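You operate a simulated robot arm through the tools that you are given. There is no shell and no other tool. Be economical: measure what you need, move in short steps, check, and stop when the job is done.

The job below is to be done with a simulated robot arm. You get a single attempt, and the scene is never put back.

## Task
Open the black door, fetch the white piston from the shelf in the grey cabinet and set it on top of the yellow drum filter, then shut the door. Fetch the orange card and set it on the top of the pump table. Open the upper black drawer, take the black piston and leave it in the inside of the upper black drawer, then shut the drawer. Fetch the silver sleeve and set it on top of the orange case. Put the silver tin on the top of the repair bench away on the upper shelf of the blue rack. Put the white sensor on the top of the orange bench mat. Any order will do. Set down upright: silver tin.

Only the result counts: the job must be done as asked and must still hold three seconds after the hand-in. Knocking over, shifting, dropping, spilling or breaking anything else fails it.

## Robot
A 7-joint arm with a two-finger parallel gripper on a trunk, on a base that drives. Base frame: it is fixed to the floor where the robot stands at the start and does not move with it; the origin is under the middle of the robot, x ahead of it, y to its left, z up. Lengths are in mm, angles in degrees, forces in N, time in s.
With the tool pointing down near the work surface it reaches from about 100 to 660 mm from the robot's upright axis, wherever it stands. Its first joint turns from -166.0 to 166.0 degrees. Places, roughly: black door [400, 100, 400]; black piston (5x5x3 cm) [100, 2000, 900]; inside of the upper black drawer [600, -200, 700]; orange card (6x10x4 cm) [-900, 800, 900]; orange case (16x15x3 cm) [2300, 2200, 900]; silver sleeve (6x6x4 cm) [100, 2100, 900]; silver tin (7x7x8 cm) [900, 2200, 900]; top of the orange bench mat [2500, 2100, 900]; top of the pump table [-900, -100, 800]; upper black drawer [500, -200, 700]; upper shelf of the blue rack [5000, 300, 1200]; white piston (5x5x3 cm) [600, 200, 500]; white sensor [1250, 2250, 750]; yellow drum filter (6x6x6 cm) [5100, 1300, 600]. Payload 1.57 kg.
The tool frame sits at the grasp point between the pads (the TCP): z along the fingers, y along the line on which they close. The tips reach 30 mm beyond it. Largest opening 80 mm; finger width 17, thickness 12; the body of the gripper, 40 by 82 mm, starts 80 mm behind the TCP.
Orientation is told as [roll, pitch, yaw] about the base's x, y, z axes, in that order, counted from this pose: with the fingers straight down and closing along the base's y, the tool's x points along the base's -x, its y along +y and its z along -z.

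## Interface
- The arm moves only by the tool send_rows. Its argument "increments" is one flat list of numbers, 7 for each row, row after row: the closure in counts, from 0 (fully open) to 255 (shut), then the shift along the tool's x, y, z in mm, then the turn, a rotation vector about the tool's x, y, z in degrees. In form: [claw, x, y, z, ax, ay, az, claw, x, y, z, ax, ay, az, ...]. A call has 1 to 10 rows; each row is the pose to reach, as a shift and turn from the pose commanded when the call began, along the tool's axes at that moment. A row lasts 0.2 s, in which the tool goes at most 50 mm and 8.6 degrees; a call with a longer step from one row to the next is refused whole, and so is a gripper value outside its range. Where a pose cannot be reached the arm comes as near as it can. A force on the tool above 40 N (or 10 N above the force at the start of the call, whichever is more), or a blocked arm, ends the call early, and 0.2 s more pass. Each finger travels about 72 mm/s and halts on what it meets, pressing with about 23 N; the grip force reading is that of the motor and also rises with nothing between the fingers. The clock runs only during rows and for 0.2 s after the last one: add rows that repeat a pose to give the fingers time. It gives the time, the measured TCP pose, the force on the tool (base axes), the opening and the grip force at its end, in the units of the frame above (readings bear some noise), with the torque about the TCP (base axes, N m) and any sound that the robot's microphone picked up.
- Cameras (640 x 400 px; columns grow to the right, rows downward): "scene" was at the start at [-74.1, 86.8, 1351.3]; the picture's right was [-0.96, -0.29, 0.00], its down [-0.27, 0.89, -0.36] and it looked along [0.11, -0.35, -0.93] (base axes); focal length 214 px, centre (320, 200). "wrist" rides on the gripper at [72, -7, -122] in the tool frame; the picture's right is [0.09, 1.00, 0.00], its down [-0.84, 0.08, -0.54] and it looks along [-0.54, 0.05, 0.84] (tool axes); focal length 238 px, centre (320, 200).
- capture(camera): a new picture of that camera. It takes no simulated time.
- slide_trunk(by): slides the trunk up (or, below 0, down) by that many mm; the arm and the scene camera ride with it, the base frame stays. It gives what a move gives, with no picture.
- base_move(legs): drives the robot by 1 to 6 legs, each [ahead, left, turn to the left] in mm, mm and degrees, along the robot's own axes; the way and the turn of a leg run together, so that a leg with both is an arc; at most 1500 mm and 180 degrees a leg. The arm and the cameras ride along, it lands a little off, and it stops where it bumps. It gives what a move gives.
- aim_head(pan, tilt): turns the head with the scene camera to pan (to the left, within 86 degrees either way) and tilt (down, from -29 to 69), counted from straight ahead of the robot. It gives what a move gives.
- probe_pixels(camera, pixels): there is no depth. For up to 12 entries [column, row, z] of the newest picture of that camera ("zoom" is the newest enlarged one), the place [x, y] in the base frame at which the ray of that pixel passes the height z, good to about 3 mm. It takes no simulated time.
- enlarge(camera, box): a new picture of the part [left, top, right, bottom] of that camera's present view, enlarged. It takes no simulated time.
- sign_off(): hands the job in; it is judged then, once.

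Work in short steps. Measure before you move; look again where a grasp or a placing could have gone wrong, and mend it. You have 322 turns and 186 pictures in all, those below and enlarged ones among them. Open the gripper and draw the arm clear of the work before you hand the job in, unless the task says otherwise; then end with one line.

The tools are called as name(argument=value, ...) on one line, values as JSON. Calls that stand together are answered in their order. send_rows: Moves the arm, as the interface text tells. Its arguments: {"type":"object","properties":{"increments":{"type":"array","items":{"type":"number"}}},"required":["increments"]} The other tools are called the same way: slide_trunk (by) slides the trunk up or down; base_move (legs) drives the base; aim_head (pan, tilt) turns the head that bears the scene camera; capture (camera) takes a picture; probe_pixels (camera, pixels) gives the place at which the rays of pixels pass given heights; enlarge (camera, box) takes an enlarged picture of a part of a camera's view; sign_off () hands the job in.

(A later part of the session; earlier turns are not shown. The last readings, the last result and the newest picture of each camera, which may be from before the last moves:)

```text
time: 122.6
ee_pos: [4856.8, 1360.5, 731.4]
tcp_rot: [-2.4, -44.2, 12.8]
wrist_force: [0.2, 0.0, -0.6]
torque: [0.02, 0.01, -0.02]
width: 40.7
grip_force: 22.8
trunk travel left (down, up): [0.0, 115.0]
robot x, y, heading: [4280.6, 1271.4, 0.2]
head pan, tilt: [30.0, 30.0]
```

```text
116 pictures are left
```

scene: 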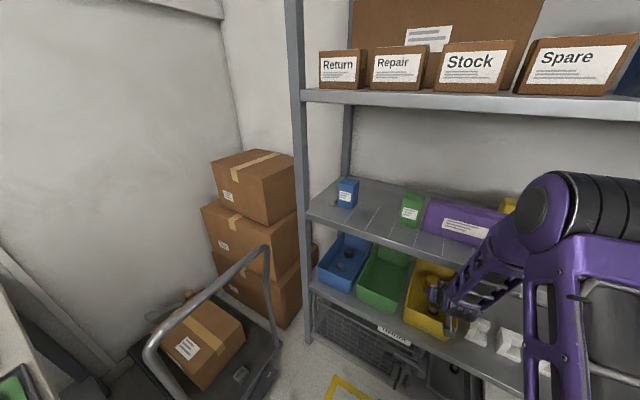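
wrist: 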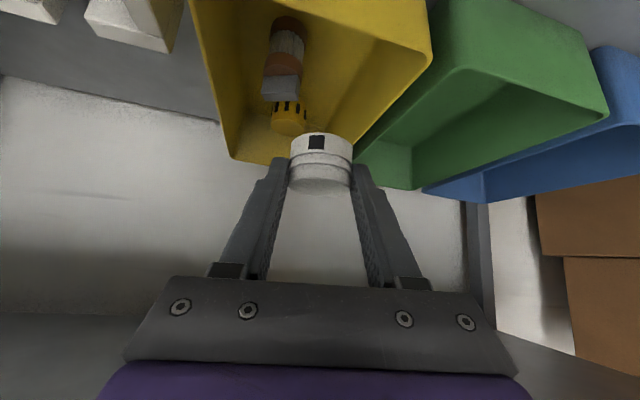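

The filter top is visible at (290,127). I enlarge and probe it.

enlarge(camera="wrist", box=[230, 60, 350, 160])

probe_pixels(camera="wrist", pixels=[[290, 127, 590], [290, 127, 570], [232, 157, 640], [428, 55, 640], [204, 48, 640], [290, 137, 590], [272, 125, 590], [307, 125, 590]])

```text
4.00 times, centred on (290, 110) of wrist
```

zoom: 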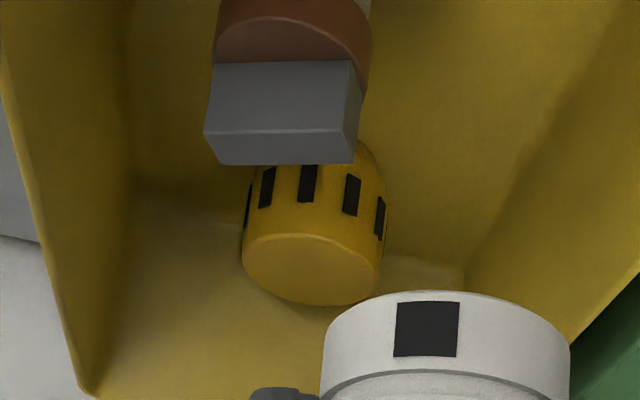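

```text
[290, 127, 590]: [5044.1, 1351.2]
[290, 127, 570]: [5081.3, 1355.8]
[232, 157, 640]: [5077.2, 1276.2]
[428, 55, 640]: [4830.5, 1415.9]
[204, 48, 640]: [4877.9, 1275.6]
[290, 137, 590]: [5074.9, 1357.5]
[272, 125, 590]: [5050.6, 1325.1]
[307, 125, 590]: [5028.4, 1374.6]
```

Filter centre ≈(5056,1348), top ≈583. I move most of the way toward it.

send_rows(increments=[235, -13, -10, 39, 0, 0, 0, 235, -27, -19, 78, 0, 0, 0, 235, -40, -29, 117, 0, 0, 0, 235, -54, -39, 150, 0, 0, 0, 235, -54, -39, 150, 0, 0, 0])

capture(camera="wrist")

enlarge(camera="scene", box=[340, 180, 560, 360])

```text
time: 124.0
ee_pos: [4945.2, 1356.6, 631.2]
tcp_rot: [-1.0, -38.8, 13.1]
wrist_force: [4.1, 5.4, 20.5]
torque: [-0.28, -0.29, 0.14]
width: 40.9
grip_force: 23.4
trunk travel left (down, up): [0.0, 115.0]
robot x, y, heading: [4270.1, 1269.4, 0.2]
head pan, tilt: [30.0, 30.0]
stopped in row 5: the arm was blocked; the commanded pose is now the measured one
```

```text
114 pictures are left
```

wrist: 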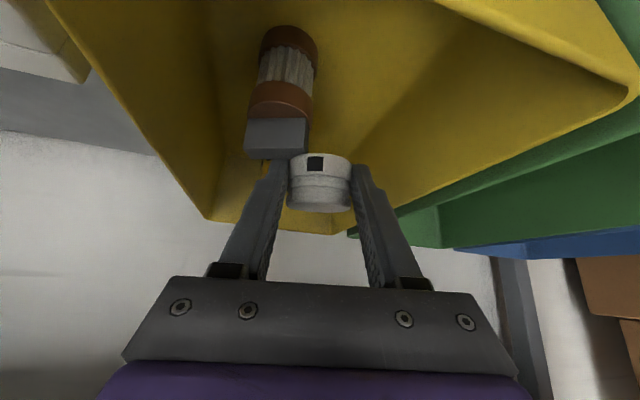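

```text
2.22 times, centred on (450, 270) of scene
```

zoom: 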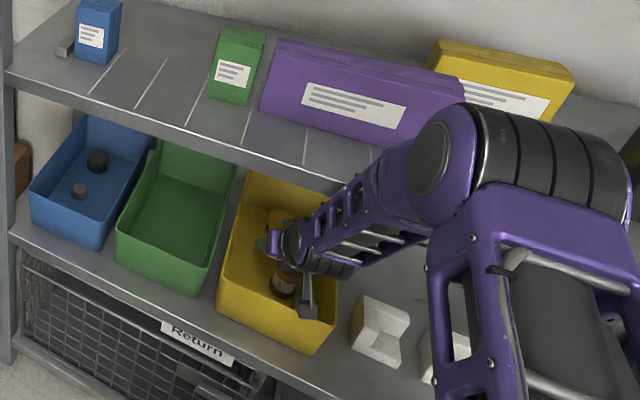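

The piston's right lower edge touched the brush block (top ≈600). I raise by ~35 mm and inspect the piston's seat in the grip.

send_rows(increments=[240, -7, 0, -8, 0, 0, 0, 240, -14, 0, -17, 0, 0, 0, 240, -22, 0, -27, 0, -3, 0, 240, -22, 0, -27, 0, -5, 0])

enlarge(camera="wrist", box=[240, 100, 400, 230])

```text
time: 124.4
ee_pos: [4944.7, 1358.3, 631.1]
tcp_rot: [-0.9, -38.7, 13.3]
wrist_force: [6.1, 1.9, 24.5]
torque: [-0.47, -0.39, 0.16]
width: 40.8
grip_force: 23.2
trunk travel left (down, up): [0.0, 115.0]
robot x, y, heading: [4271.1, 1272.3, 0.4]
head pan, tilt: [30.0, 30.0]
stopped in row 1: the force on the tool passed its limit at 48 N (the readings are from after the stop); the commanded pose is now the measured one
```

```text
3.08 times, centred on (320, 165) of wrist
```

zoom: 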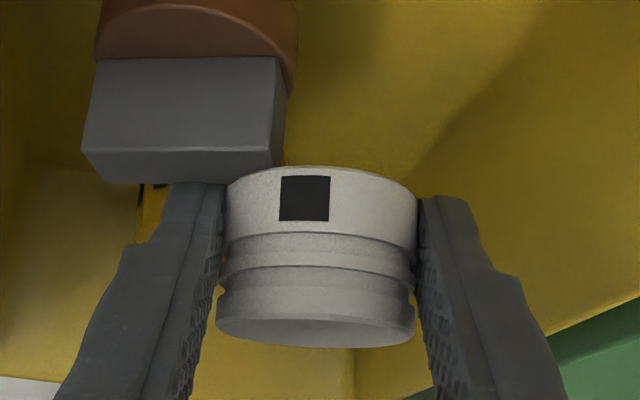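

Upward motion met force; I retreat along the reverse of the entry path instead.

send_rows(increments=[240, 4, 2.5, -9, 0, 0, 0, 240, 8, 5, -18, 0, 0, 0, 240, 12, 7.5, -27, 0, 0, 0, 240, 16, 10, -36, 0, 0, 0, 240, 20, 12, -50, 0, 0, 0])

capture(camera="wrist")

```text
time: 125.6
ee_pos: [4897.4, 1359.6, 653.1]
tcp_rot: [-0.8, -38.2, 13.1]
wrist_force: [-0.2, 0.6, 0.2]
torque: [0.02, 0.0, 0.0]
width: 40.4
grip_force: 23.1
trunk travel left (down, up): [0.0, 115.0]
robot x, y, heading: [4272.5, 1270.8, 0.5]
head pan, tilt: [30.0, 30.0]
```

```text
111 pictures are left
```

wrist: 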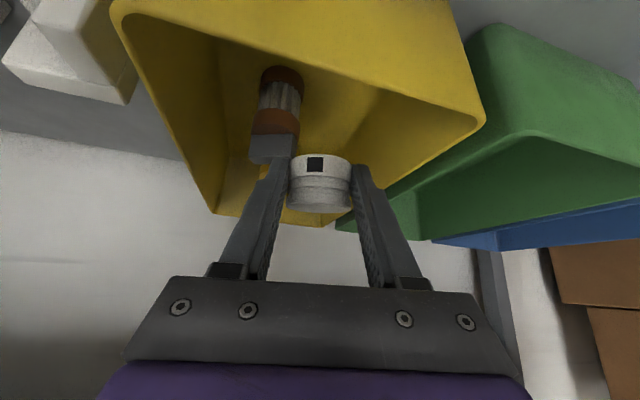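

Free again, but the piston was pushed up ~13 mm in the grip, so I'll regrasp it on the free part of the shelf above. First I lift out of the bin.

send_rows(increments=[240, -10, 0, -13, 0, 0, 0, 240, -20, 0, -26, 0, 0, 0, 240, -31, 0, -39, 0, 0, 0, 240, -40, 0, -50, 0, 0, 0, 240, -40, 0, -50, 0, 0, 0])

base_move(legs=[[-160, 0, 0]])

capture(camera="scene")

capture(camera="wrist")

```text
time: 126.8
ee_pos: [4895.1, 1360.5, 711.1]
tcp_rot: [-0.8, -37.6, 13.1]
wrist_force: [0.1, -0.8, -1.4]
torque: [-0.03, 0.01, -0.02]
width: 40.3
grip_force: 23.1
trunk travel left (down, up): [0.0, 115.0]
robot x, y, heading: [4269.9, 1271.6, 0.3]
head pan, tilt: [30.0, 30.0]
```

```text
time: 128.2
ee_pos: [4740.2, 1358.5, 717.1]
tcp_rot: [-0.8, -38.2, 13.2]
wrist_force: [0.7, -0.2, -1.2]
torque: [-0.01, -0.01, -0.02]
width: 40.5
grip_force: 23.0
trunk travel left (down, up): [0.0, 115.0]
robot x, y, heading: [4112.5, 1273.4, 0.4]
head pan, tilt: [30.0, 30.0]
```

```text
110 pictures are left
```

scene: 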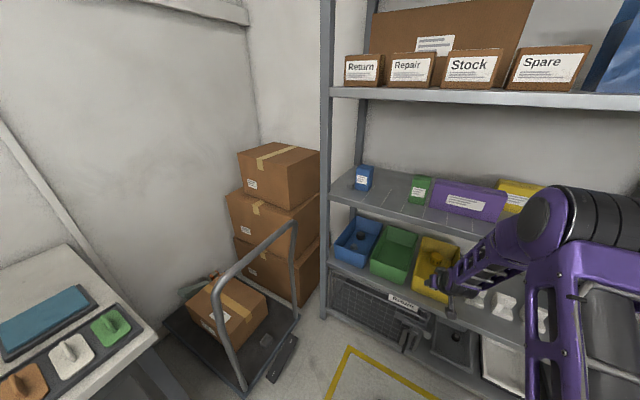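

```text
109 pictures are left
```

wrist: 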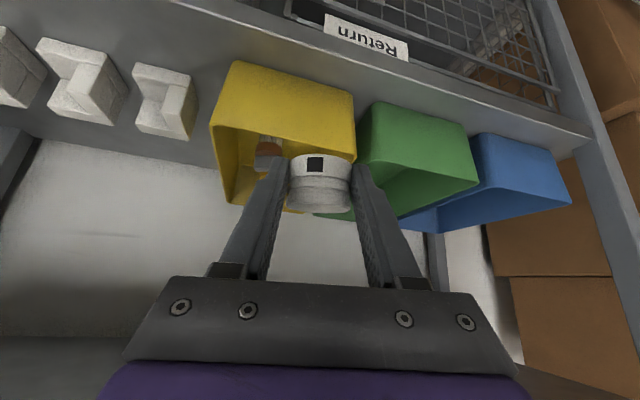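

I probe the free shelf area and the flat cart's position.

probe_pixels(camera="scene", pixels=[[372, 188, 945], [412, 203, 945], [360, 207, 930], [430, 229, 930], [245, 392, 0], [270, 350, 150], [295, 345, 0], [300, 232, 700]])

```text
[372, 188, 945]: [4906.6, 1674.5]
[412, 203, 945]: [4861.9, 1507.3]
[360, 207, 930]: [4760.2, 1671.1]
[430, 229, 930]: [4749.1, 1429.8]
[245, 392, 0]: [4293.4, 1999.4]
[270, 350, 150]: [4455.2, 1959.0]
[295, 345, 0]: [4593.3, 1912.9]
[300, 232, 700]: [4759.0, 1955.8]
```

I check probing consistency with the floor-zone corner (350,348), and the 1300 shelf edge and yellow bin rim.

probe_pixels(camera="scene", pixels=[[350, 348, 0], [418, 236, 640], [459, 246, 640], [413, 285, 640], [330, 97, 1300], [331, 88, 1300], [360, 207, 900], [395, 228, 640], [430, 229, 900]])

```text
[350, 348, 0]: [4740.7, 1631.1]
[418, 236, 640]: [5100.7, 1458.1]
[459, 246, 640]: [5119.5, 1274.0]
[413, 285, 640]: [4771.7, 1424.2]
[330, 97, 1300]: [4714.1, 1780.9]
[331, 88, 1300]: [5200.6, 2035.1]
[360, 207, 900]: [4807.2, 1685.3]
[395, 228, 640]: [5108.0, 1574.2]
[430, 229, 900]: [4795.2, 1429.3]
```

Free strip is y≈1530–1660. I raise the trunk and arm, then shift the base left by 235.

slide_trunk(by=110)

send_rows(increments=[240, -25, 0, -32, 0, -1, 0, 240, -50, 0, -64, 0, -2, 0, 240, -75, 0, -96, 0, -3, 0, 240, -100, 0, -128, 0, -4, 0, 240, -118, 0, -151, 0, -6, 0, 240, -118, 0, -151, 0, -6, 0])

base_move(legs=[[0, 235, 0]])

capture(camera="wrist")

```text
time: 129.6
ee_pos: [4739.0, 1359.6, 824.7]
tcp_rot: [-0.9, -38.2, 13.2]
wrist_force: [0.0, -0.2, -0.8]
torque: [0.01, 0.01, 0.0]
width: 40.7
grip_force: 23.2
trunk travel left (down, up): [-110.0, 5.0]
robot x, y, heading: [4111.3, 1271.3, 0.5]
head pan, tilt: [30.0, 30.0]
```

```text
time: 131.0
ee_pos: [4736.6, 1359.6, 1017.8]
tcp_rot: [-1.0, -44.2, 13.3]
wrist_force: [0.5, 0.3, -1.3]
torque: [-0.03, 0.0, -0.03]
width: 40.3
grip_force: 23.1
trunk travel left (down, up): [-110.0, 5.0]
robot x, y, heading: [4114.3, 1272.9, 0.2]
head pan, tilt: [30.0, 30.0]
```

```text
time: 133.9
ee_pos: [4735.5, 1592.5, 1017.3]
tcp_rot: [-1.0, -44.2, 13.3]
wrist_force: [-0.2, 0.3, -0.7]
torque: [-0.03, 0.04, 0.04]
width: 40.3
grip_force: 23.0
trunk travel left (down, up): [-110.0, 5.0]
robot x, y, heading: [4109.8, 1503.7, 0.3]
head pan, tilt: [30.0, 30.0]
```

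```text
108 pictures are left
```

wrist: 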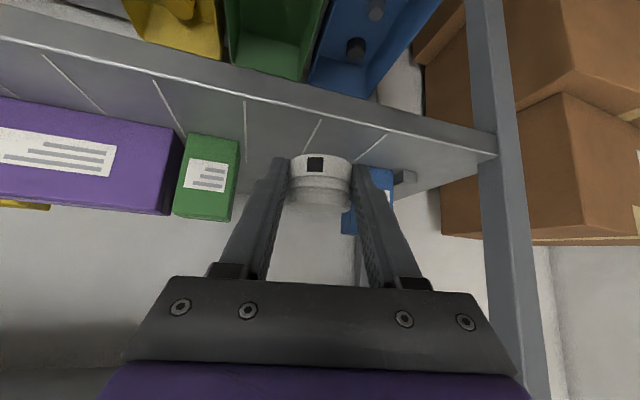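

I probe the shelf lip and neighbours here.

probe_pixels(camera="wrist", pixels=[[320, 103, 930], [320, 103, 910], [320, 121, 930], [320, 121, 910], [235, 140, 930], [215, 220, 930], [385, 170, 930], [345, 234, 930], [388, 232, 930]])

```text
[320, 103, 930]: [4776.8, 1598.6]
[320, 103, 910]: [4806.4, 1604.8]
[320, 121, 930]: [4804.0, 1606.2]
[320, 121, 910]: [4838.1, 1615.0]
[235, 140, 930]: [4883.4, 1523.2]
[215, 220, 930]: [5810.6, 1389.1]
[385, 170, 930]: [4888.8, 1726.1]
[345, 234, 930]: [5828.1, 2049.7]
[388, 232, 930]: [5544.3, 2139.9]
```

Shelf top ≈925. I bring the piston over the shelf and lower to just above it.

send_rows(increments=[240, -19, -6, 26, 0, 0, 0, 240, -32, -11, 56, 0, 0, 0, 240, -45, -17, 86, 0, 0, 0, 240, -48, -22, 118, 0, 0, 0, 240, -46, -22, 126, 0, 0, 0, 240, -46, -22, 126, 0, 0, 0])

capture(camera="wrist")

```text
time: 135.3
ee_pos: [4858.3, 1595.8, 958.4]
tcp_rot: [-0.9, -44.2, 13.2]
wrist_force: [0.6, 0.6, -1.7]
torque: [0.02, 0.0, -0.02]
width: 40.7
grip_force: 22.7
trunk travel left (down, up): [-110.0, 5.0]
robot x, y, heading: [4113.0, 1505.5, 0.4]
head pan, tilt: [30.0, 30.0]
```

```text
107 pictures are left
```

wrist: 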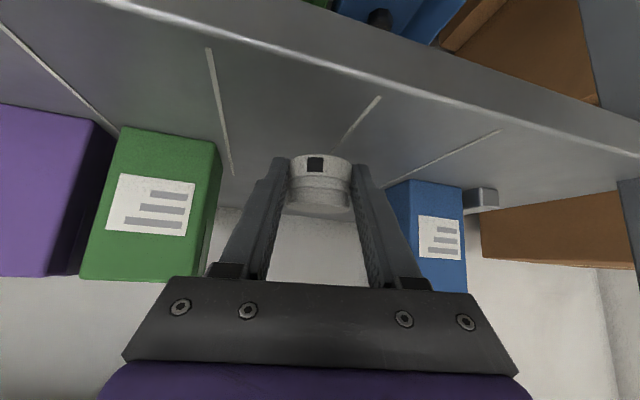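

Lower gently until contact.

send_rows(increments=[240, 2, 0, 2, 0, 0, 0, 240, 4, 0, 4, 0, 0, 0, 240, 6, 0, 6, 0, 0, 0, 240, 8, 0, 8, 0, 0, 0, 240, 10, 0, 10, 0, 0, 0])

capture(camera="wrist")

```text
time: 136.5
ee_pos: [4859.4, 1596.0, 948.0]
tcp_rot: [-0.9, -44.5, 13.2]
wrist_force: [-1.4, -0.5, 5.3]
torque: [0.12, -0.04, 0.05]
width: 40.4
grip_force: 23.3
trunk travel left (down, up): [-110.0, 5.0]
robot x, y, heading: [4112.4, 1505.3, 0.4]
head pan, tilt: [30.0, 30.0]
```

```text
106 pictures are left
```

wrist: 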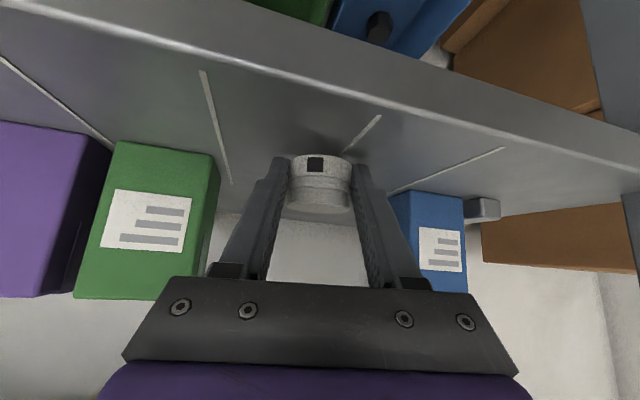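

Contact (5 N). I open slightly to let it settle on the shelf, and look.

send_rows(increments=[200, 0, 0, 0, 0, 0, 0, 100, 0, 0, 0, 0, 0, 0, 72, 0, 0, 0, 0, 0, 0, 72, 0, 0, 0, 0, 0, 0, 72, -3, 0, -3, 0, 0, 0, 72, -3, 0, -3, 0, 0, 0])

enlarge(camera="wrist", box=[240, 120, 400, 230])

```text
time: 137.9
ee_pos: [4858.8, 1598.1, 949.9]
tcp_rot: [-0.8, -44.1, 13.2]
wrist_force: [0.7, 0.1, 0.2]
torque: [-0.02, -0.02, -0.04]
width: 57.5
grip_force: 0.0
trunk travel left (down, up): [-110.0, 5.0]
robot x, y, heading: [4109.0, 1499.8, 0.4]
head pan, tilt: [30.0, 30.0]
```

```text
3.64 times, centred on (320, 175) of wrist
```

zoom: 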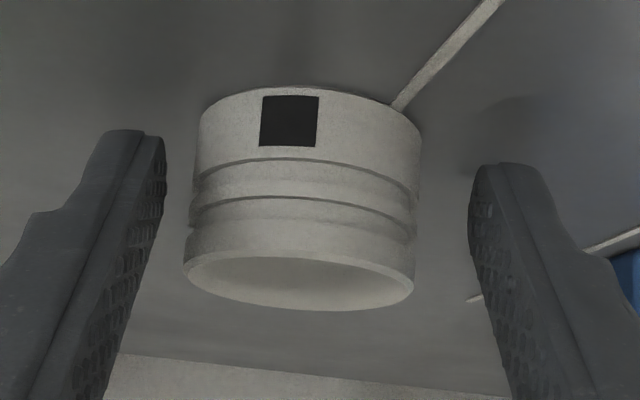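

It stands on the shelf. I regrip it with pitch -38 and tips just above the shelf.

send_rows(increments=[72, -3, 0, -3, 0, 3, 0, 72, -3, 0, -3, 0, 6, 0, 130, -3, 0, -3, 0, 6, 0, 180, -3, 0, -3, 0, 6, 0, 240, -3, 0, -3, 0, 6, 0, 240, -3, 0, -3, 0, 6, 0])

enlarge(camera="wrist", box=[240, 100, 400, 230])

```text
time: 139.3
ee_pos: [4860.0, 1597.1, 953.0]
tcp_rot: [-0.8, -38.2, 13.1]
wrist_force: [0.2, -0.2, -0.6]
torque: [0.02, 0.0, -0.05]
width: 40.3
grip_force: 23.1
trunk travel left (down, up): [-110.0, 5.0]
robot x, y, heading: [4111.4, 1504.9, 0.4]
head pan, tilt: [30.0, 30.0]
```

```text
3.08 times, centred on (320, 165) of wrist
```

zoom: 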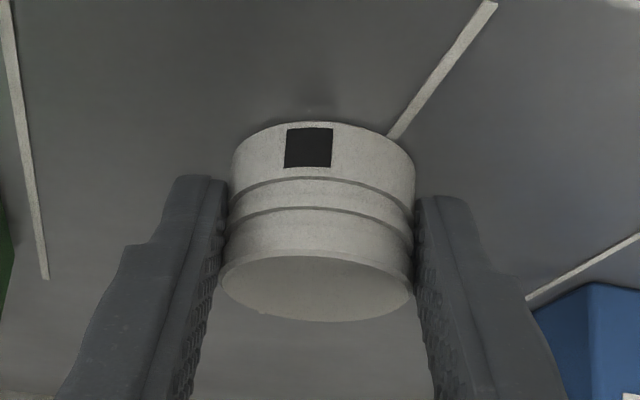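

Regripped at 40.3 mm. I probe the piston's centre relative to the TCP, then lift.

probe_pixels(camera="zoom", pixels=[[316, 288, 951], [316, 321, 951], [316, 256, 951], [320, 122, 921]])

send_rows(increments=[240, -10, 0, -13, 0, 0, 0, 240, -20, 0, -26, 0, 0, 0, 240, -31, 0, -39, 0, 0, 0, 240, -40, 0, -50, 0, 0, 0, 240, -40, 0, -50, 0, 0, 0])

base_move(legs=[[-160, 0, 0], [0, -235, 0]])

slide_trunk(by=-110)

```text
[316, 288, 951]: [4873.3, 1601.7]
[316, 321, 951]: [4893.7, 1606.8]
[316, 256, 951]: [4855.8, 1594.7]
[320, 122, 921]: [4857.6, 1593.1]
```

```text
time: 140.5
ee_pos: [4858.5, 1597.5, 1019.5]
tcp_rot: [-0.8, -38.2, 13.2]
wrist_force: [0.0, -0.1, -0.5]
torque: [-0.03, 0.0, 0.03]
width: 40.2
grip_force: 23.0
trunk travel left (down, up): [-110.0, 5.0]
robot x, y, heading: [4109.4, 1505.3, 0.4]
head pan, tilt: [30.0, 30.0]
```

```text
time: 144.3
ee_pos: [4702.0, 1364.7, 1018.2]
tcp_rot: [-0.9, -38.2, 13.1]
wrist_force: [-0.6, 0.4, -1.2]
torque: [0.01, -0.02, 0.0]
width: 40.5
grip_force: 22.3
trunk travel left (down, up): [-110.0, 5.0]
robot x, y, heading: [3954.0, 1272.8, 0.3]
head pan, tilt: [30.0, 30.0]
```

```text
time: 145.8
ee_pos: [4702.5, 1364.6, 908.8]
tcp_rot: [-0.9, -38.2, 13.0]
wrist_force: [-0.3, -0.8, -1.3]
torque: [0.0, -0.02, -0.04]
width: 40.6
grip_force: 22.9
trunk travel left (down, up): [0.0, 115.0]
robot x, y, heading: [3955.4, 1268.6, 0.3]
head pan, tilt: [30.0, 30.0]
```

Piston centre is TCP+(14,4), bottom TCP-32. I retract and lower the arm in front of the rack, then drive in 315 mm.

send_rows(increments=[240, 36, 4, 14, 0, 0, 0, 240, 72, 9, 27, 0, 0, 0, 240, 108, 13, 41, 0, 0, 0, 240, 144, 18, 55, 0, 0, 0, 240, 180, 22, 68, 0, 0, 0, 240, 212, 27, 78, 0, 0, 0, 240, 212, 27, 78, 0, 0, 0])

base_move(legs=[[315, 0, 0]])

enlarge(camera="wrist", box=[160, 0, 480, 200])

```text
time: 147.3
ee_pos: [4581.9, 1366.0, 715.6]
tcp_rot: [-0.8, -38.3, 13.2]
wrist_force: [0.4, -0.7, -0.3]
torque: [0.0, 0.03, 0.01]
width: 40.4
grip_force: 23.2
trunk travel left (down, up): [0.0, 115.0]
robot x, y, heading: [3954.3, 1270.9, 0.1]
head pan, tilt: [30.0, 30.0]
```

```text
time: 149.4
ee_pos: [4892.2, 1366.5, 715.5]
tcp_rot: [-0.9, -38.2, 13.0]
wrist_force: [-0.4, 0.2, -0.8]
torque: [0.0, 0.01, -0.01]
width: 40.3
grip_force: 22.7
trunk travel left (down, up): [0.0, 115.0]
robot x, y, heading: [4266.6, 1273.3, 0.4]
head pan, tilt: [30.0, 30.0]
```

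```text
2.00 times, centred on (320, 100) of wrist
```

zoom: 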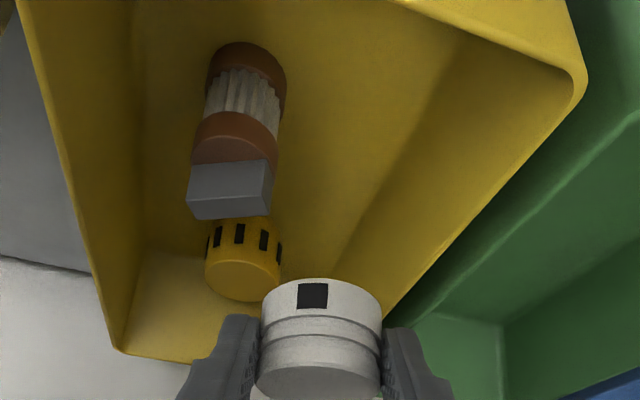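

The spool-like object with the grey block stands upright in front of the filter. I probe the filter top (243,277) and the block's top.

probe_pixels(camera="zoom", pixels=[[243, 277, 585], [243, 277, 575], [206, 277, 585], [280, 277, 585], [243, 255, 585], [243, 300, 585], [190, 215, 620], [270, 208, 620], [190, 190, 620], [230, 217, 600], [122, 350, 640], [583, 85, 640]])

```text
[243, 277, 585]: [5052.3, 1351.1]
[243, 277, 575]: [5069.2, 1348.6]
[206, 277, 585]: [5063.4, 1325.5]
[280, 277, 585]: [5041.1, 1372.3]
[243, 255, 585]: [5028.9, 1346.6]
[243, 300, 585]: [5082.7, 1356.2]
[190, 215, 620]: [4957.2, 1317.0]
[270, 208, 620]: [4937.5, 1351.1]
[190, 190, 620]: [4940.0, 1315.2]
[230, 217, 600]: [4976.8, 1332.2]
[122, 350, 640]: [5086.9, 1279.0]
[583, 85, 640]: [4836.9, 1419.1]
```

Filter top centre ≈(5054,1350,585). I move over it, keeping the piston's bottom near 640 to clear the block.

send_rows(increments=[240, -19, -10, 22, 0, 0, 0, 240, -37, -20, 45, 0, 0, 0, 240, -54, -31, 70, 0, 0, 0, 240, -70, -41, 96, 0, 0, 0, 240, -83, -51, 121, 0, 0, 0, 240, -83, -51, 121, 0, 0, 0])

capture(camera="wrist")

enlarge(camera="scene", box=[340, 180, 560, 360])

```text
time: 150.3
ee_pos: [4897.0, 1358.5, 625.7]
tcp_rot: [1.3, -27.4, 13.4]
wrist_force: [0.9, 0.9, -0.3]
torque: [0.03, -0.01, 0.0]
width: 40.2
grip_force: 22.7
trunk travel left (down, up): [0.0, 115.0]
robot x, y, heading: [4265.2, 1270.2, 0.1]
head pan, tilt: [30.0, 30.0]
stopped in row 4: the arm was blocked; the commanded pose is now the measured one
```

```text
102 pictures are left
```

wrist: 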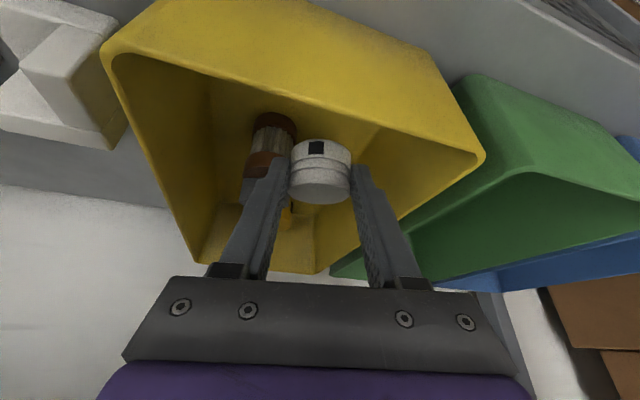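

```text
2.22 times, centred on (450, 270) of scene
```

zoom: 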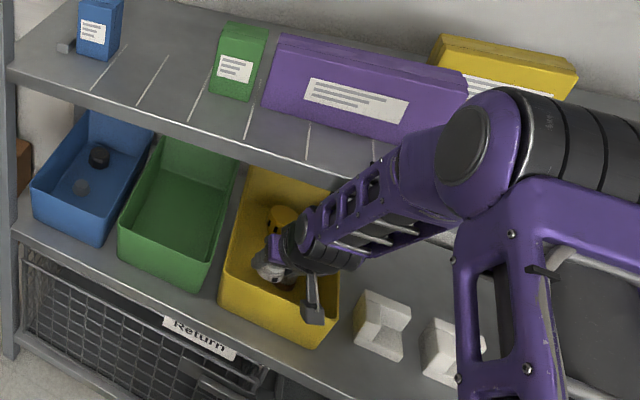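

Blocked again by the forearm under the shelf lip. I estimate the arm's joints in 3D by probing its points at two heights each.

probe_pixels(camera="scene", pixels=[[443, 288, 700], [443, 288, 850], [486, 254, 900], [486, 254, 800], [518, 250, 900], [518, 250, 1000], [451, 264, 800], [451, 264, 900]])

```text
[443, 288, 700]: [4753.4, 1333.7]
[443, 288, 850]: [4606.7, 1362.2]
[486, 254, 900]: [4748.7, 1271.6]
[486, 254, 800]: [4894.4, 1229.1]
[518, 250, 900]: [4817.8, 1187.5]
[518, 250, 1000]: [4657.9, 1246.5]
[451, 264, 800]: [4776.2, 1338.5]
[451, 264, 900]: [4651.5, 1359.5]
```

It's likely the forearm against the lip when the tool is high. I lift, restore pitch, and back the base 75 mm to make the forearm flatter.

send_rows(increments=[240, -9, 0, -18, 0, 0, 0, 240, -18, 0, -35, 0, 0, 0, 240, -27, 0, -53, 0, -4, 0, 240, -27, 0, -60, 0, -8, 0, 240, -27, 0, -60, 0, -11, 0, 240, -27, 0, -60, 0, -11, 0])

base_move(legs=[[-75, 0, 0]])

capture(camera="wrist")

```text
time: 151.7
ee_pos: [4900.7, 1355.7, 699.1]
tcp_rot: [1.2, -39.1, 13.0]
wrist_force: [-0.3, -0.4, -0.7]
torque: [-0.01, -0.02, -0.01]
width: 40.4
grip_force: 23.1
trunk travel left (down, up): [0.0, 115.0]
robot x, y, heading: [4261.7, 1274.8, 0.4]
head pan, tilt: [30.0, 30.0]
```

```text
time: 152.8
ee_pos: [4823.8, 1355.4, 697.5]
tcp_rot: [1.3, -39.0, 13.0]
wrist_force: [-0.3, 0.1, -1.2]
torque: [0.0, 0.04, -0.03]
width: 40.3
grip_force: 23.3
trunk travel left (down, up): [0.0, 115.0]
robot x, y, heading: [4190.1, 1275.6, 0.1]
head pan, tilt: [30.0, 30.0]
```

```text
100 pictures are left
```

wrist: 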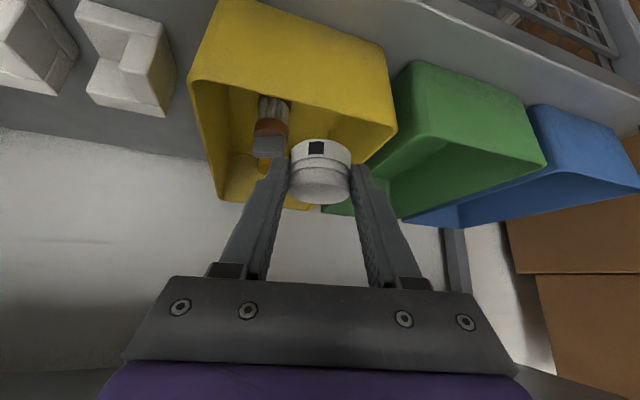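

Piston still seated as before. I move in stages: first to (4960,1376,655), passing left of the block.

send_rows(increments=[240, -16, -2.5, 24, 0, 0, 0, 240, -32, -5, 47, 0, 0, 0, 240, -48, -8, 71, 0, 0, 0, 240, -64, -10, 95, 0, 0, 0, 240, -80, -13, 119, 0, 0, 0, 240, -80, -13, 119, 0, 0, 0])

capture(camera="wrist")

```text
time: 154.2
ee_pos: [4951.8, 1379.1, 650.1]
tcp_rot: [1.5, -38.3, 13.0]
wrist_force: [0.2, -0.4, -1.5]
torque: [-0.01, 0.0, 0.01]
width: 40.6
grip_force: 22.9
trunk travel left (down, up): [0.0, 115.0]
robot x, y, heading: [4183.7, 1269.2, 0.1]
head pan, tilt: [30.0, 30.0]
```

```text
99 pictures are left
```

wrist: 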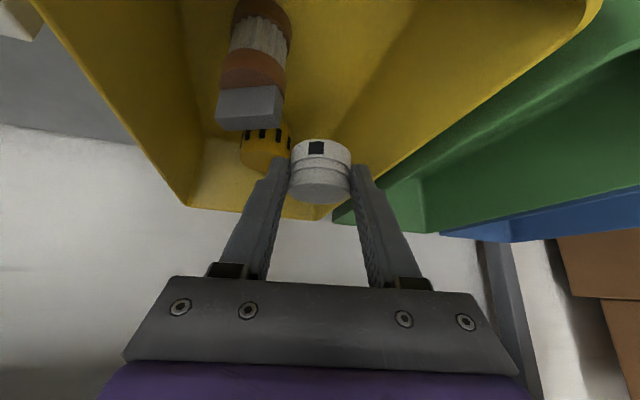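

Good. Next stage to (5042,1366,642).

send_rows(increments=[240, -15, -8, 15, 0, 0, 0, 240, -31, -16, 30, 0, 0, 0, 240, -46, -24, 45, 0, 0, 0, 240, -61, -31, 59, 0, 0, 0, 240, -61, -31, 59, 0, 0, 0])

capture(camera="wrist")

enlarge(camera="scene", box=[340, 150, 560, 330])

```text
time: 155.4
ee_pos: [5033.8, 1368.8, 638.1]
tcp_rot: [1.5, -38.2, 13.0]
wrist_force: [-0.2, 0.8, -0.8]
torque: [0.03, 0.03, 0.0]
width: 40.6
grip_force: 23.1
out of reach, approached as far as the arm can: row 4, 5
trunk travel left (down, up): [0.0, 115.0]
robot x, y, heading: [4188.1, 1270.9, -0.1]
head pan, tilt: [30.0, 30.0]
```

```text
98 pictures are left
```

wrist: 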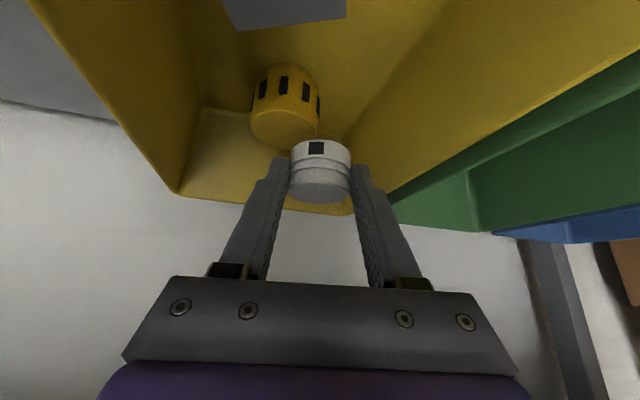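

```text
2.22 times, centred on (450, 240) of scene
```

zoom: 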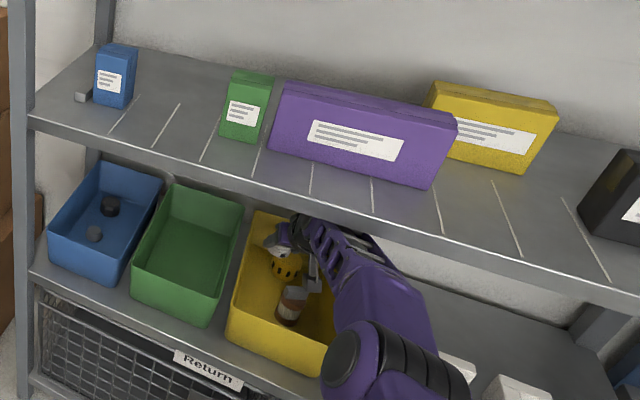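

Reached above. I probe the filter's top (center ≈(284,128)) here.

enlarge(camera="wrist", box=[230, 50, 390, 220])

probe_pixels(camera="wrist", pixels=[[284, 126, 585], [251, 115, 585], [319, 115, 585], [285, 150, 585], [320, 190, 636], [320, 203, 636], [320, 177, 636], [320, 140, 606]])

```text
2.35 times, centred on (310, 135) of wrist
```

zoom: 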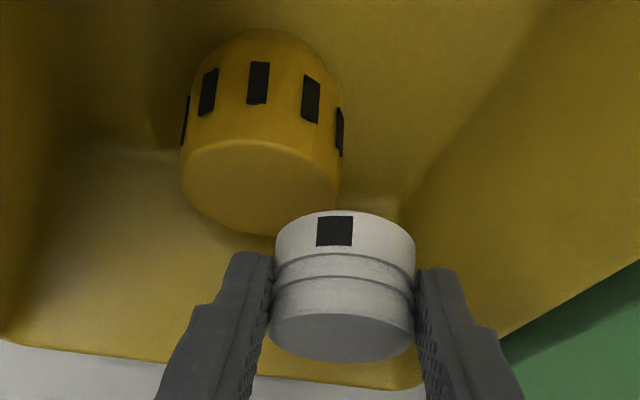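

```text
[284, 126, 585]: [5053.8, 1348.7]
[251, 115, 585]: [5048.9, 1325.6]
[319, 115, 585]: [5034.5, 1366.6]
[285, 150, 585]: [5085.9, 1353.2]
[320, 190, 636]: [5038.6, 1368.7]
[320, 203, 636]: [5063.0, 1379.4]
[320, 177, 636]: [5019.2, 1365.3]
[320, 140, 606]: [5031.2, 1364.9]
```

Piston must go ~+12 in x and -22 in y. I nudge the base 15 mm ahead and shift the arm right.

base_move(legs=[[16, 0, 0]])

send_rows(increments=[240, 2, -11, -2, 0, 0, 0, 240, 4, -22, -4, 0, 0, 0, 240, 4, -22, -4, 0, 0, 0])

enlarge(camera="wrist", box=[230, 50, 390, 220])

enlarge(camera="scene", box=[390, 220, 500, 300])

```text
time: 156.2
ee_pos: [5045.3, 1367.3, 629.8]
tcp_rot: [1.7, -37.6, 12.8]
wrist_force: [-0.1, 0.7, -1.4]
torque: [0.01, -0.01, 0.01]
width: 40.3
grip_force: 22.9
trunk travel left (down, up): [0.0, 115.0]
robot x, y, heading: [4202.6, 1271.7, 0.3]
head pan, tilt: [30.0, 30.0]
```

```text
time: 156.9
ee_pos: [5037.3, 1352.3, 621.1]
tcp_rot: [1.7, -36.6, 13.2]
wrist_force: [-0.1, 0.1, -0.9]
torque: [-0.06, -0.01, 0.05]
width: 40.5
grip_force: 22.7
trunk travel left (down, up): [0.0, 115.0]
robot x, y, heading: [4200.1, 1277.0, 0.4]
head pan, tilt: [30.0, 30.0]
```

```text
2.35 times, centred on (310, 135) of wrist
```

zoom: 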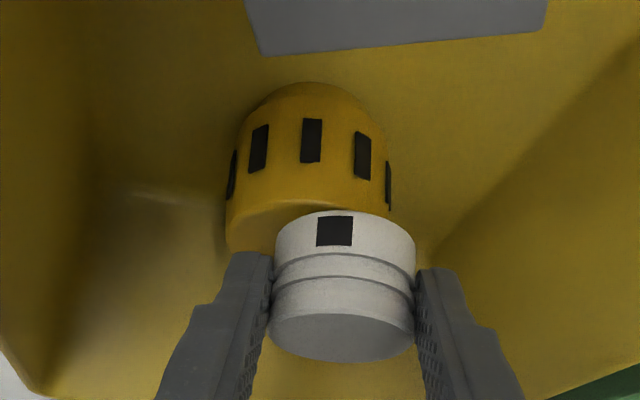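

```text
5.00 times, centred on (445, 260) of scene
```

zoom: 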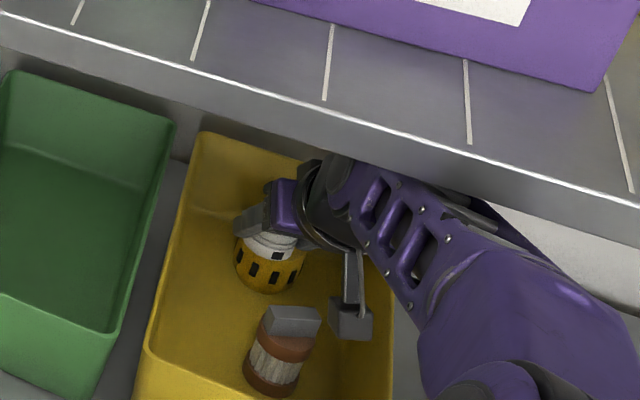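

The piston is nearly over the filter (scene zoom). I shift 6 mm right, a few mm ahead, and lower until contact.

send_rows(increments=[240, -2, -7, 3, 0, 0, 0, 240, -2, -7, 6, 0, 0, 0, 240, 0, -7, 9, 0, 0, 0, 240, 1, -7, 11, 0, 0, 0])

enlarge(camera="wrist", box=[230, 50, 390, 220])

enlarge(camera="scene", box=[400, 230, 480, 290])

```text
time: 157.9
ee_pos: [5045.6, 1333.4, 628.3]
tcp_rot: [1.6, -37.9, 12.6]
wrist_force: [0.3, -0.4, -0.1]
torque: [-0.02, 0.01, 0.01]
width: 40.2
grip_force: 22.8
out of reach, approached as far as the arm can: row 1, 2, 3, 4
trunk travel left (down, up): [0.0, 115.0]
robot x, y, heading: [4199.9, 1271.6, -0.0]
head pan, tilt: [30.0, 30.0]
```

```text
2.35 times, centred on (310, 135) of wrist
```

zoom: 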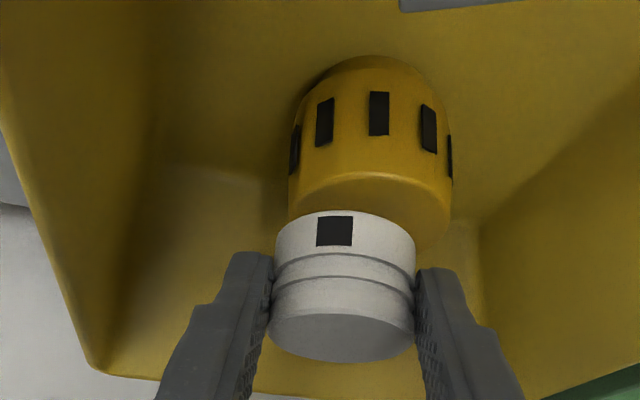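

```text
6.67 times, centred on (440, 260) of scene
```

zoom: 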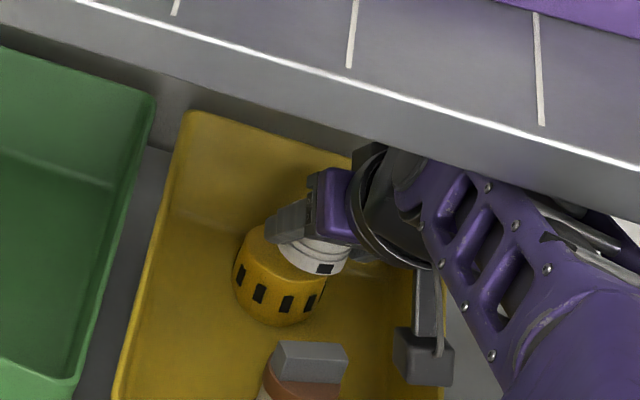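

Overshot to the right; filter centre is ~11 mm left. I correct +10 in y.

send_rows(increments=[240, 0, 5, 0, 0, 0, 0, 240, 0, 10, 0, 0, 0, 0, 240, 0, 10, 0, 0, 0, 0])

enlarge(camera="wrist", box=[230, 50, 390, 220])

probe_pixels(camera="wrist", pixels=[[310, 126, 585]])

```text
time: 158.8
ee_pos: [5041.2, 1346.4, 624.6]
tcp_rot: [1.7, -37.7, 12.7]
wrist_force: [0.8, 0.7, -0.4]
torque: [-0.04, 0.06, 0.03]
width: 40.2
grip_force: 22.6
trunk travel left (down, up): [0.0, 115.0]
robot x, y, heading: [4201.3, 1270.9, 0.1]
head pan, tilt: [30.0, 30.0]
```

```text
2.35 times, centred on (310, 135) of wrist
```

zoom: 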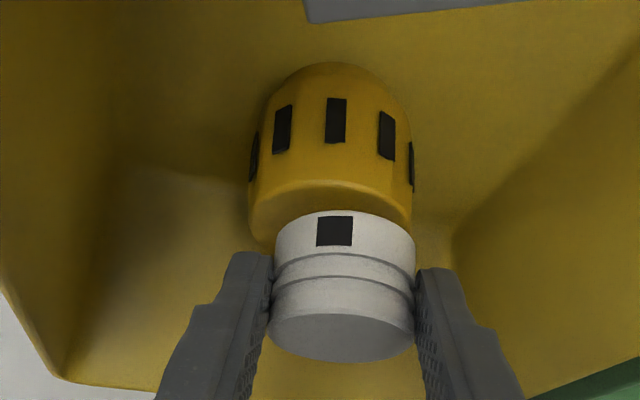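

```text
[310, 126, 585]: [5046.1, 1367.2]
```

Aligned. I lower in small steps until contact.

send_rows(increments=[240, 1.2, 0, 1.6, 0, 0, 0, 240, 2.5, 0, 3.2, 0, 0, 0, 240, 3.7, 0, 4.7, 0, 0, 0, 240, 5, 0, 6.3, 0, 0, 0])

enlarge(camera="scene", box=[400, 230, 480, 290])

```text
time: 159.8
ee_pos: [5041.8, 1345.6, 616.0]
tcp_rot: [1.7, -37.7, 12.8]
wrist_force: [0.0, -0.4, -0.7]
torque: [0.01, 0.02, 0.01]
width: 40.3
grip_force: 23.2
trunk travel left (down, up): [0.0, 115.0]
robot x, y, heading: [4204.9, 1274.2, 0.1]
head pan, tilt: [30.0, 30.0]
```

```text
6.67 times, centred on (440, 260) of scene
```

zoom: 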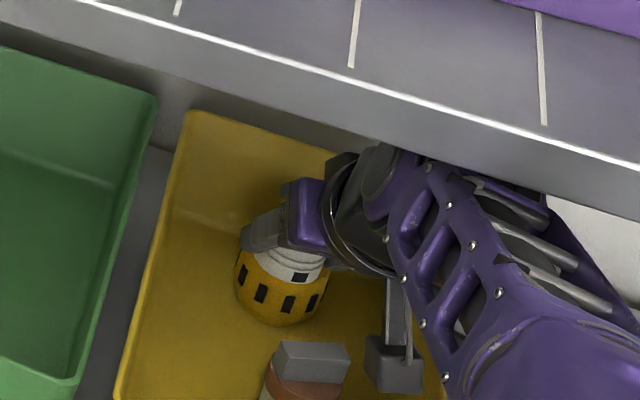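

No contact yet; continue 6 mm.

send_rows(increments=[240, 1.2, 0, 1.6, 0, 0, 0, 240, 2.5, 0, 3.2, 0, 0, 0, 240, 3.7, 0, 4.7, 0, 0, 0])

```text
time: 160.6
ee_pos: [5041.1, 1346.3, 612.9]
tcp_rot: [1.5, -37.8, 12.9]
wrist_force: [-0.3, -1.4, 2.3]
torque: [-0.08, -0.11, -0.04]
width: 40.5
grip_force: 22.8
trunk travel left (down, up): [0.0, 115.0]
robot x, y, heading: [4201.2, 1272.4, 0.3]
head pan, tilt: [30.0, 30.0]
```

Contact: piston rests on the filter (2.3 N). I open to ~60 mm and look.

send_rows(increments=[200, 0, 0, 0, 0, 0, 0, 130, 0, 0, 0, 0, 0, 0, 65, 0, 0, 0, 0, 0, 0, 65, 0, 0, 0, 0, 0, 0])

enlarge(camera="wrist", box=[230, 50, 390, 220])

```text
time: 161.6
ee_pos: [5040.4, 1346.0, 609.1]
tcp_rot: [1.7, -37.7, 12.8]
wrist_force: [0.1, 0.6, -0.3]
torque: [0.02, -0.01, 0.0]
width: 59.4
grip_force: 0.1
trunk travel left (down, up): [0.0, 115.0]
robot x, y, heading: [4200.5, 1272.6, 0.2]
head pan, tilt: [30.0, 30.0]
```

```text
2.35 times, centred on (310, 135) of wrist
```

zoom: 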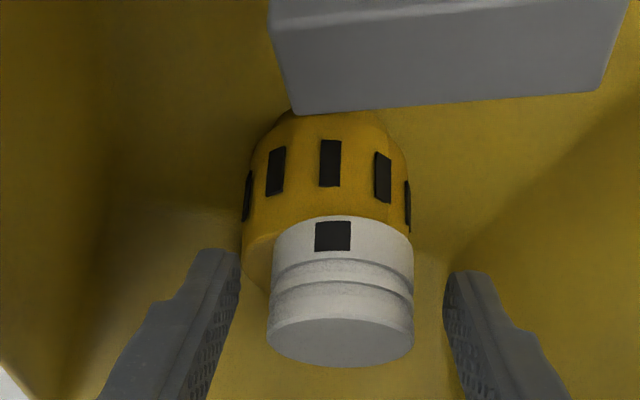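

Released and standing. I retreat along the tool axis (up and back), then drive the base back.

send_rows(increments=[65, 0, 0, -10, 0, 0, 0, 65, 0, 0, -22, 0, 0, 0, 65, 0, 0, -36, 0, 0, 0, 65, 0, 0, -50, 0, 0, 0, 65, 0, 0, -64, 0, 0, 0, 65, 6, 0, -80, 0, 0, 0])

capture(camera="wrist")

```text
time: 162.9
ee_pos: [5043.9, 1338.8, 645.7]
tcp_rot: [1.8, -36.8, 13.0]
wrist_force: [-0.3, 0.1, -0.2]
torque: [-0.03, -0.01, 0.0]
width: 59.6
grip_force: 0.1
out of reach, approached as far as the arm can: row 1, 2, 3, 4, 5, 6
trunk travel left (down, up): [0.0, 115.0]
robot x, y, heading: [4201.5, 1272.3, 0.4]
head pan, tilt: [30.0, 30.0]
```

```text
88 pictures are left
```

wrist: 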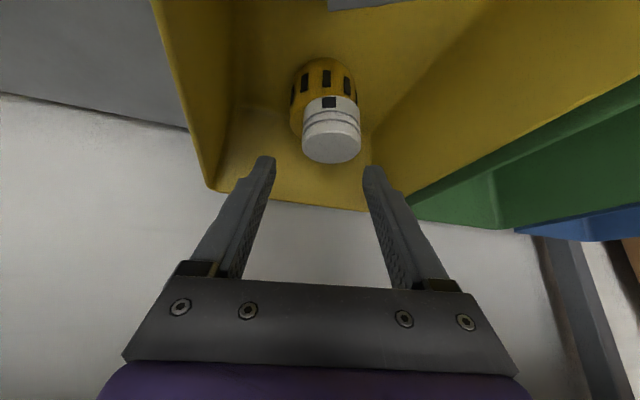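

Piston stands well on the filter. I back the base 40 mm, raise the tool, then continue out.

base_move(legs=[[-40, 0, 0]])

send_rows(increments=[65, -6, 0, -8, 0, 0, 0, 65, -12, 0, -16, 0, 0, 0, 65, -18, 0, -24, 0, 0, 0, 65, -24, 0, -32, 0, 0, 0])

```text
time: 163.8
ee_pos: [5009.5, 1336.2, 658.7]
tcp_rot: [1.7, -37.7, 12.9]
wrist_force: [0.5, 0.2, 0.4]
torque: [-0.02, 0.03, 0.0]
width: 59.6
grip_force: 0.2
trunk travel left (down, up): [0.0, 115.0]
robot x, y, heading: [4163.5, 1274.5, 0.2]
head pan, tilt: [30.0, 30.0]
```

```text
time: 165.0
ee_pos: [4996.2, 1337.0, 647.4]
tcp_rot: [2.7, -33.7, 12.5]
wrist_force: [0.1, -0.8, -0.5]
torque: [0.06, -0.02, -0.01]
width: 59.7
grip_force: 0.2
out of reach, approached as far as the arm can: row 2, 3, 4
trunk travel left (down, up): [0.0, 115.0]
robot x, y, heading: [4161.5, 1272.6, 0.4]
head pan, tilt: [30.0, 30.0]
stopped in row 4: the arm was blocked; the commanded pose is now the measured one
```

Back another 50 mm; the fingers straddle the block's width.

base_move(legs=[[-50, 0, 0]])

send_rows(increments=[65, -6, 0, -8, 0, -1, 0, 65, -12, 0, -16, 0, -2, 0, 65, -18, 0, -24, 0, -3, 0, 65, -24, 0, -32, 0, -4, 0, 65, -32, 0, -43, 0, -4, 0])

capture(camera="wrist")

```text
time: 165.9
ee_pos: [4947.5, 1335.8, 650.9]
tcp_rot: [2.7, -34.0, 12.4]
wrist_force: [0.0, 0.2, 0.2]
torque: [0.03, 0.0, 0.0]
width: 59.7
grip_force: 0.0
trunk travel left (down, up): [0.0, 115.0]
robot x, y, heading: [4108.0, 1272.0, 0.4]
head pan, tilt: [30.0, 30.0]
```

```text
time: 167.3
ee_pos: [4950.1, 1336.2, 663.2]
tcp_rot: [3.5, -34.6, 12.2]
wrist_force: [0.4, 0.3, -0.2]
torque: [0.0, 0.01, 0.02]
width: 60.0
grip_force: 0.1
out of reach, approached as far as the arm can: row 1, 2, 3, 4, 5
trunk travel left (down, up): [0.0, 115.0]
robot x, y, heading: [4112.9, 1275.3, 0.1]
head pan, tilt: [30.0, 30.0]
stopped in row 5: the arm was blocked; the commanded pose is now the measured one
```

```text
87 pictures are left
```

wrist: 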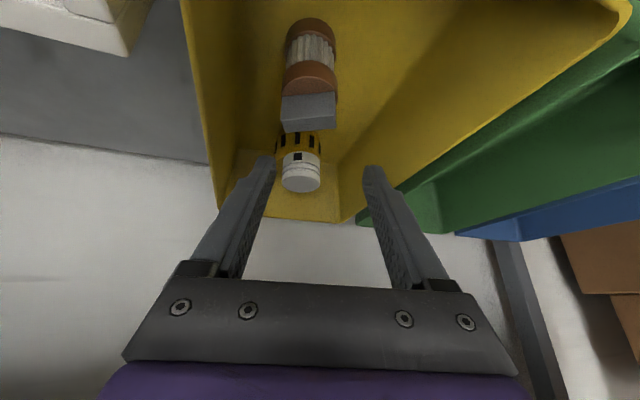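

Arm is very extended; I now retract it backward and up.

send_rows(increments=[65, 12, 5, -22, 0, 0, 0, 65, 23, 10, -44, 0, 0, 0, 65, 35, 15, -66, 0, 0, 0, 65, 46, 20, -87, 0, 0, 0, 65, 46, 20, -110, 0, 0, 0, 65, 46, 20, -110, 0, 0, 0])

capture(camera="wrist")

```text
time: 168.9
ee_pos: [4933.4, 1336.4, 652.7]
tcp_rot: [4.7, -29.6, 12.2]
wrist_force: [-0.7, -0.1, 0.6]
torque: [-0.01, 0.04, 0.01]
width: 59.4
grip_force: 0.0
out of reach, approached as far as the arm can: row 1, 2, 3, 4, 5, 6
trunk travel left (down, up): [0.0, 115.0]
robot x, y, heading: [4109.9, 1271.6, 0.5]
head pan, tilt: [30.0, 30.0]
stopped in row 6: the arm was blocked; the commanded pose is now the measured one
```

```text
86 pictures are left
```

wrist: 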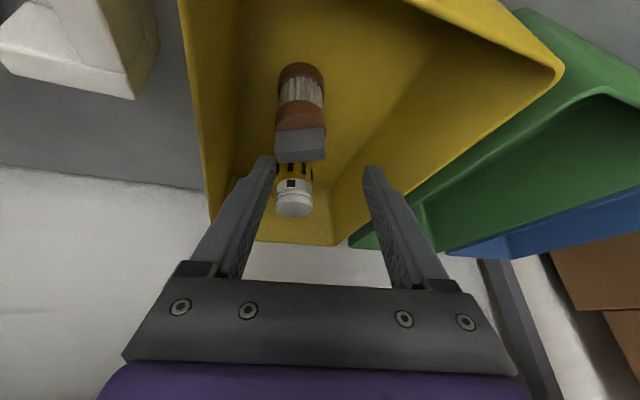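

The forearm presses on the lip while retracting; I back the base 45 mm and then raise.

base_move(legs=[[-45, 0, 0]])

send_rows(increments=[65, -6, 0, -10, 0, 0, 0, 65, -12, 0, -20, 0, 0, 0, 65, -18, 0, -30, 0, 0, 0, 65, -24, 0, -40, 0, 0, 0])

capture(camera="wrist")

```text
time: 169.9
ee_pos: [4888.7, 1335.6, 654.7]
tcp_rot: [4.6, -30.0, 12.3]
wrist_force: [0.6, -0.3, 0.7]
torque: [0.0, 0.02, -0.02]
width: 59.6
grip_force: 0.1
trunk travel left (down, up): [0.0, 115.0]
robot x, y, heading: [4062.4, 1275.1, 0.6]
head pan, tilt: [30.0, 30.0]
```

```text
time: 171.1
ee_pos: [4875.0, 1335.6, 661.0]
tcp_rot: [5.4, -26.4, 12.2]
wrist_force: [0.2, -0.3, 0.0]
torque: [-0.03, 0.0, -0.02]
width: 59.5
grip_force: 0.0
out of reach, approached as far as the arm can: row 3, 4
trunk travel left (down, up): [0.0, 115.0]
robot x, y, heading: [4057.9, 1272.9, 0.5]
head pan, tilt: [30.0, 30.0]
stopped in row 4: the arm was blocked; the commanded pose is now the measured one
```

```text
85 pictures are left
```

wrist: 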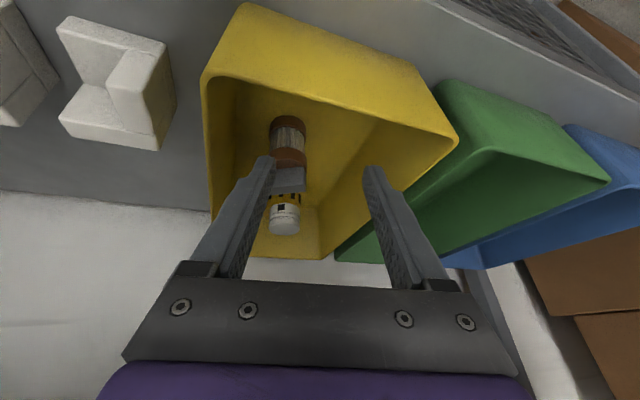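

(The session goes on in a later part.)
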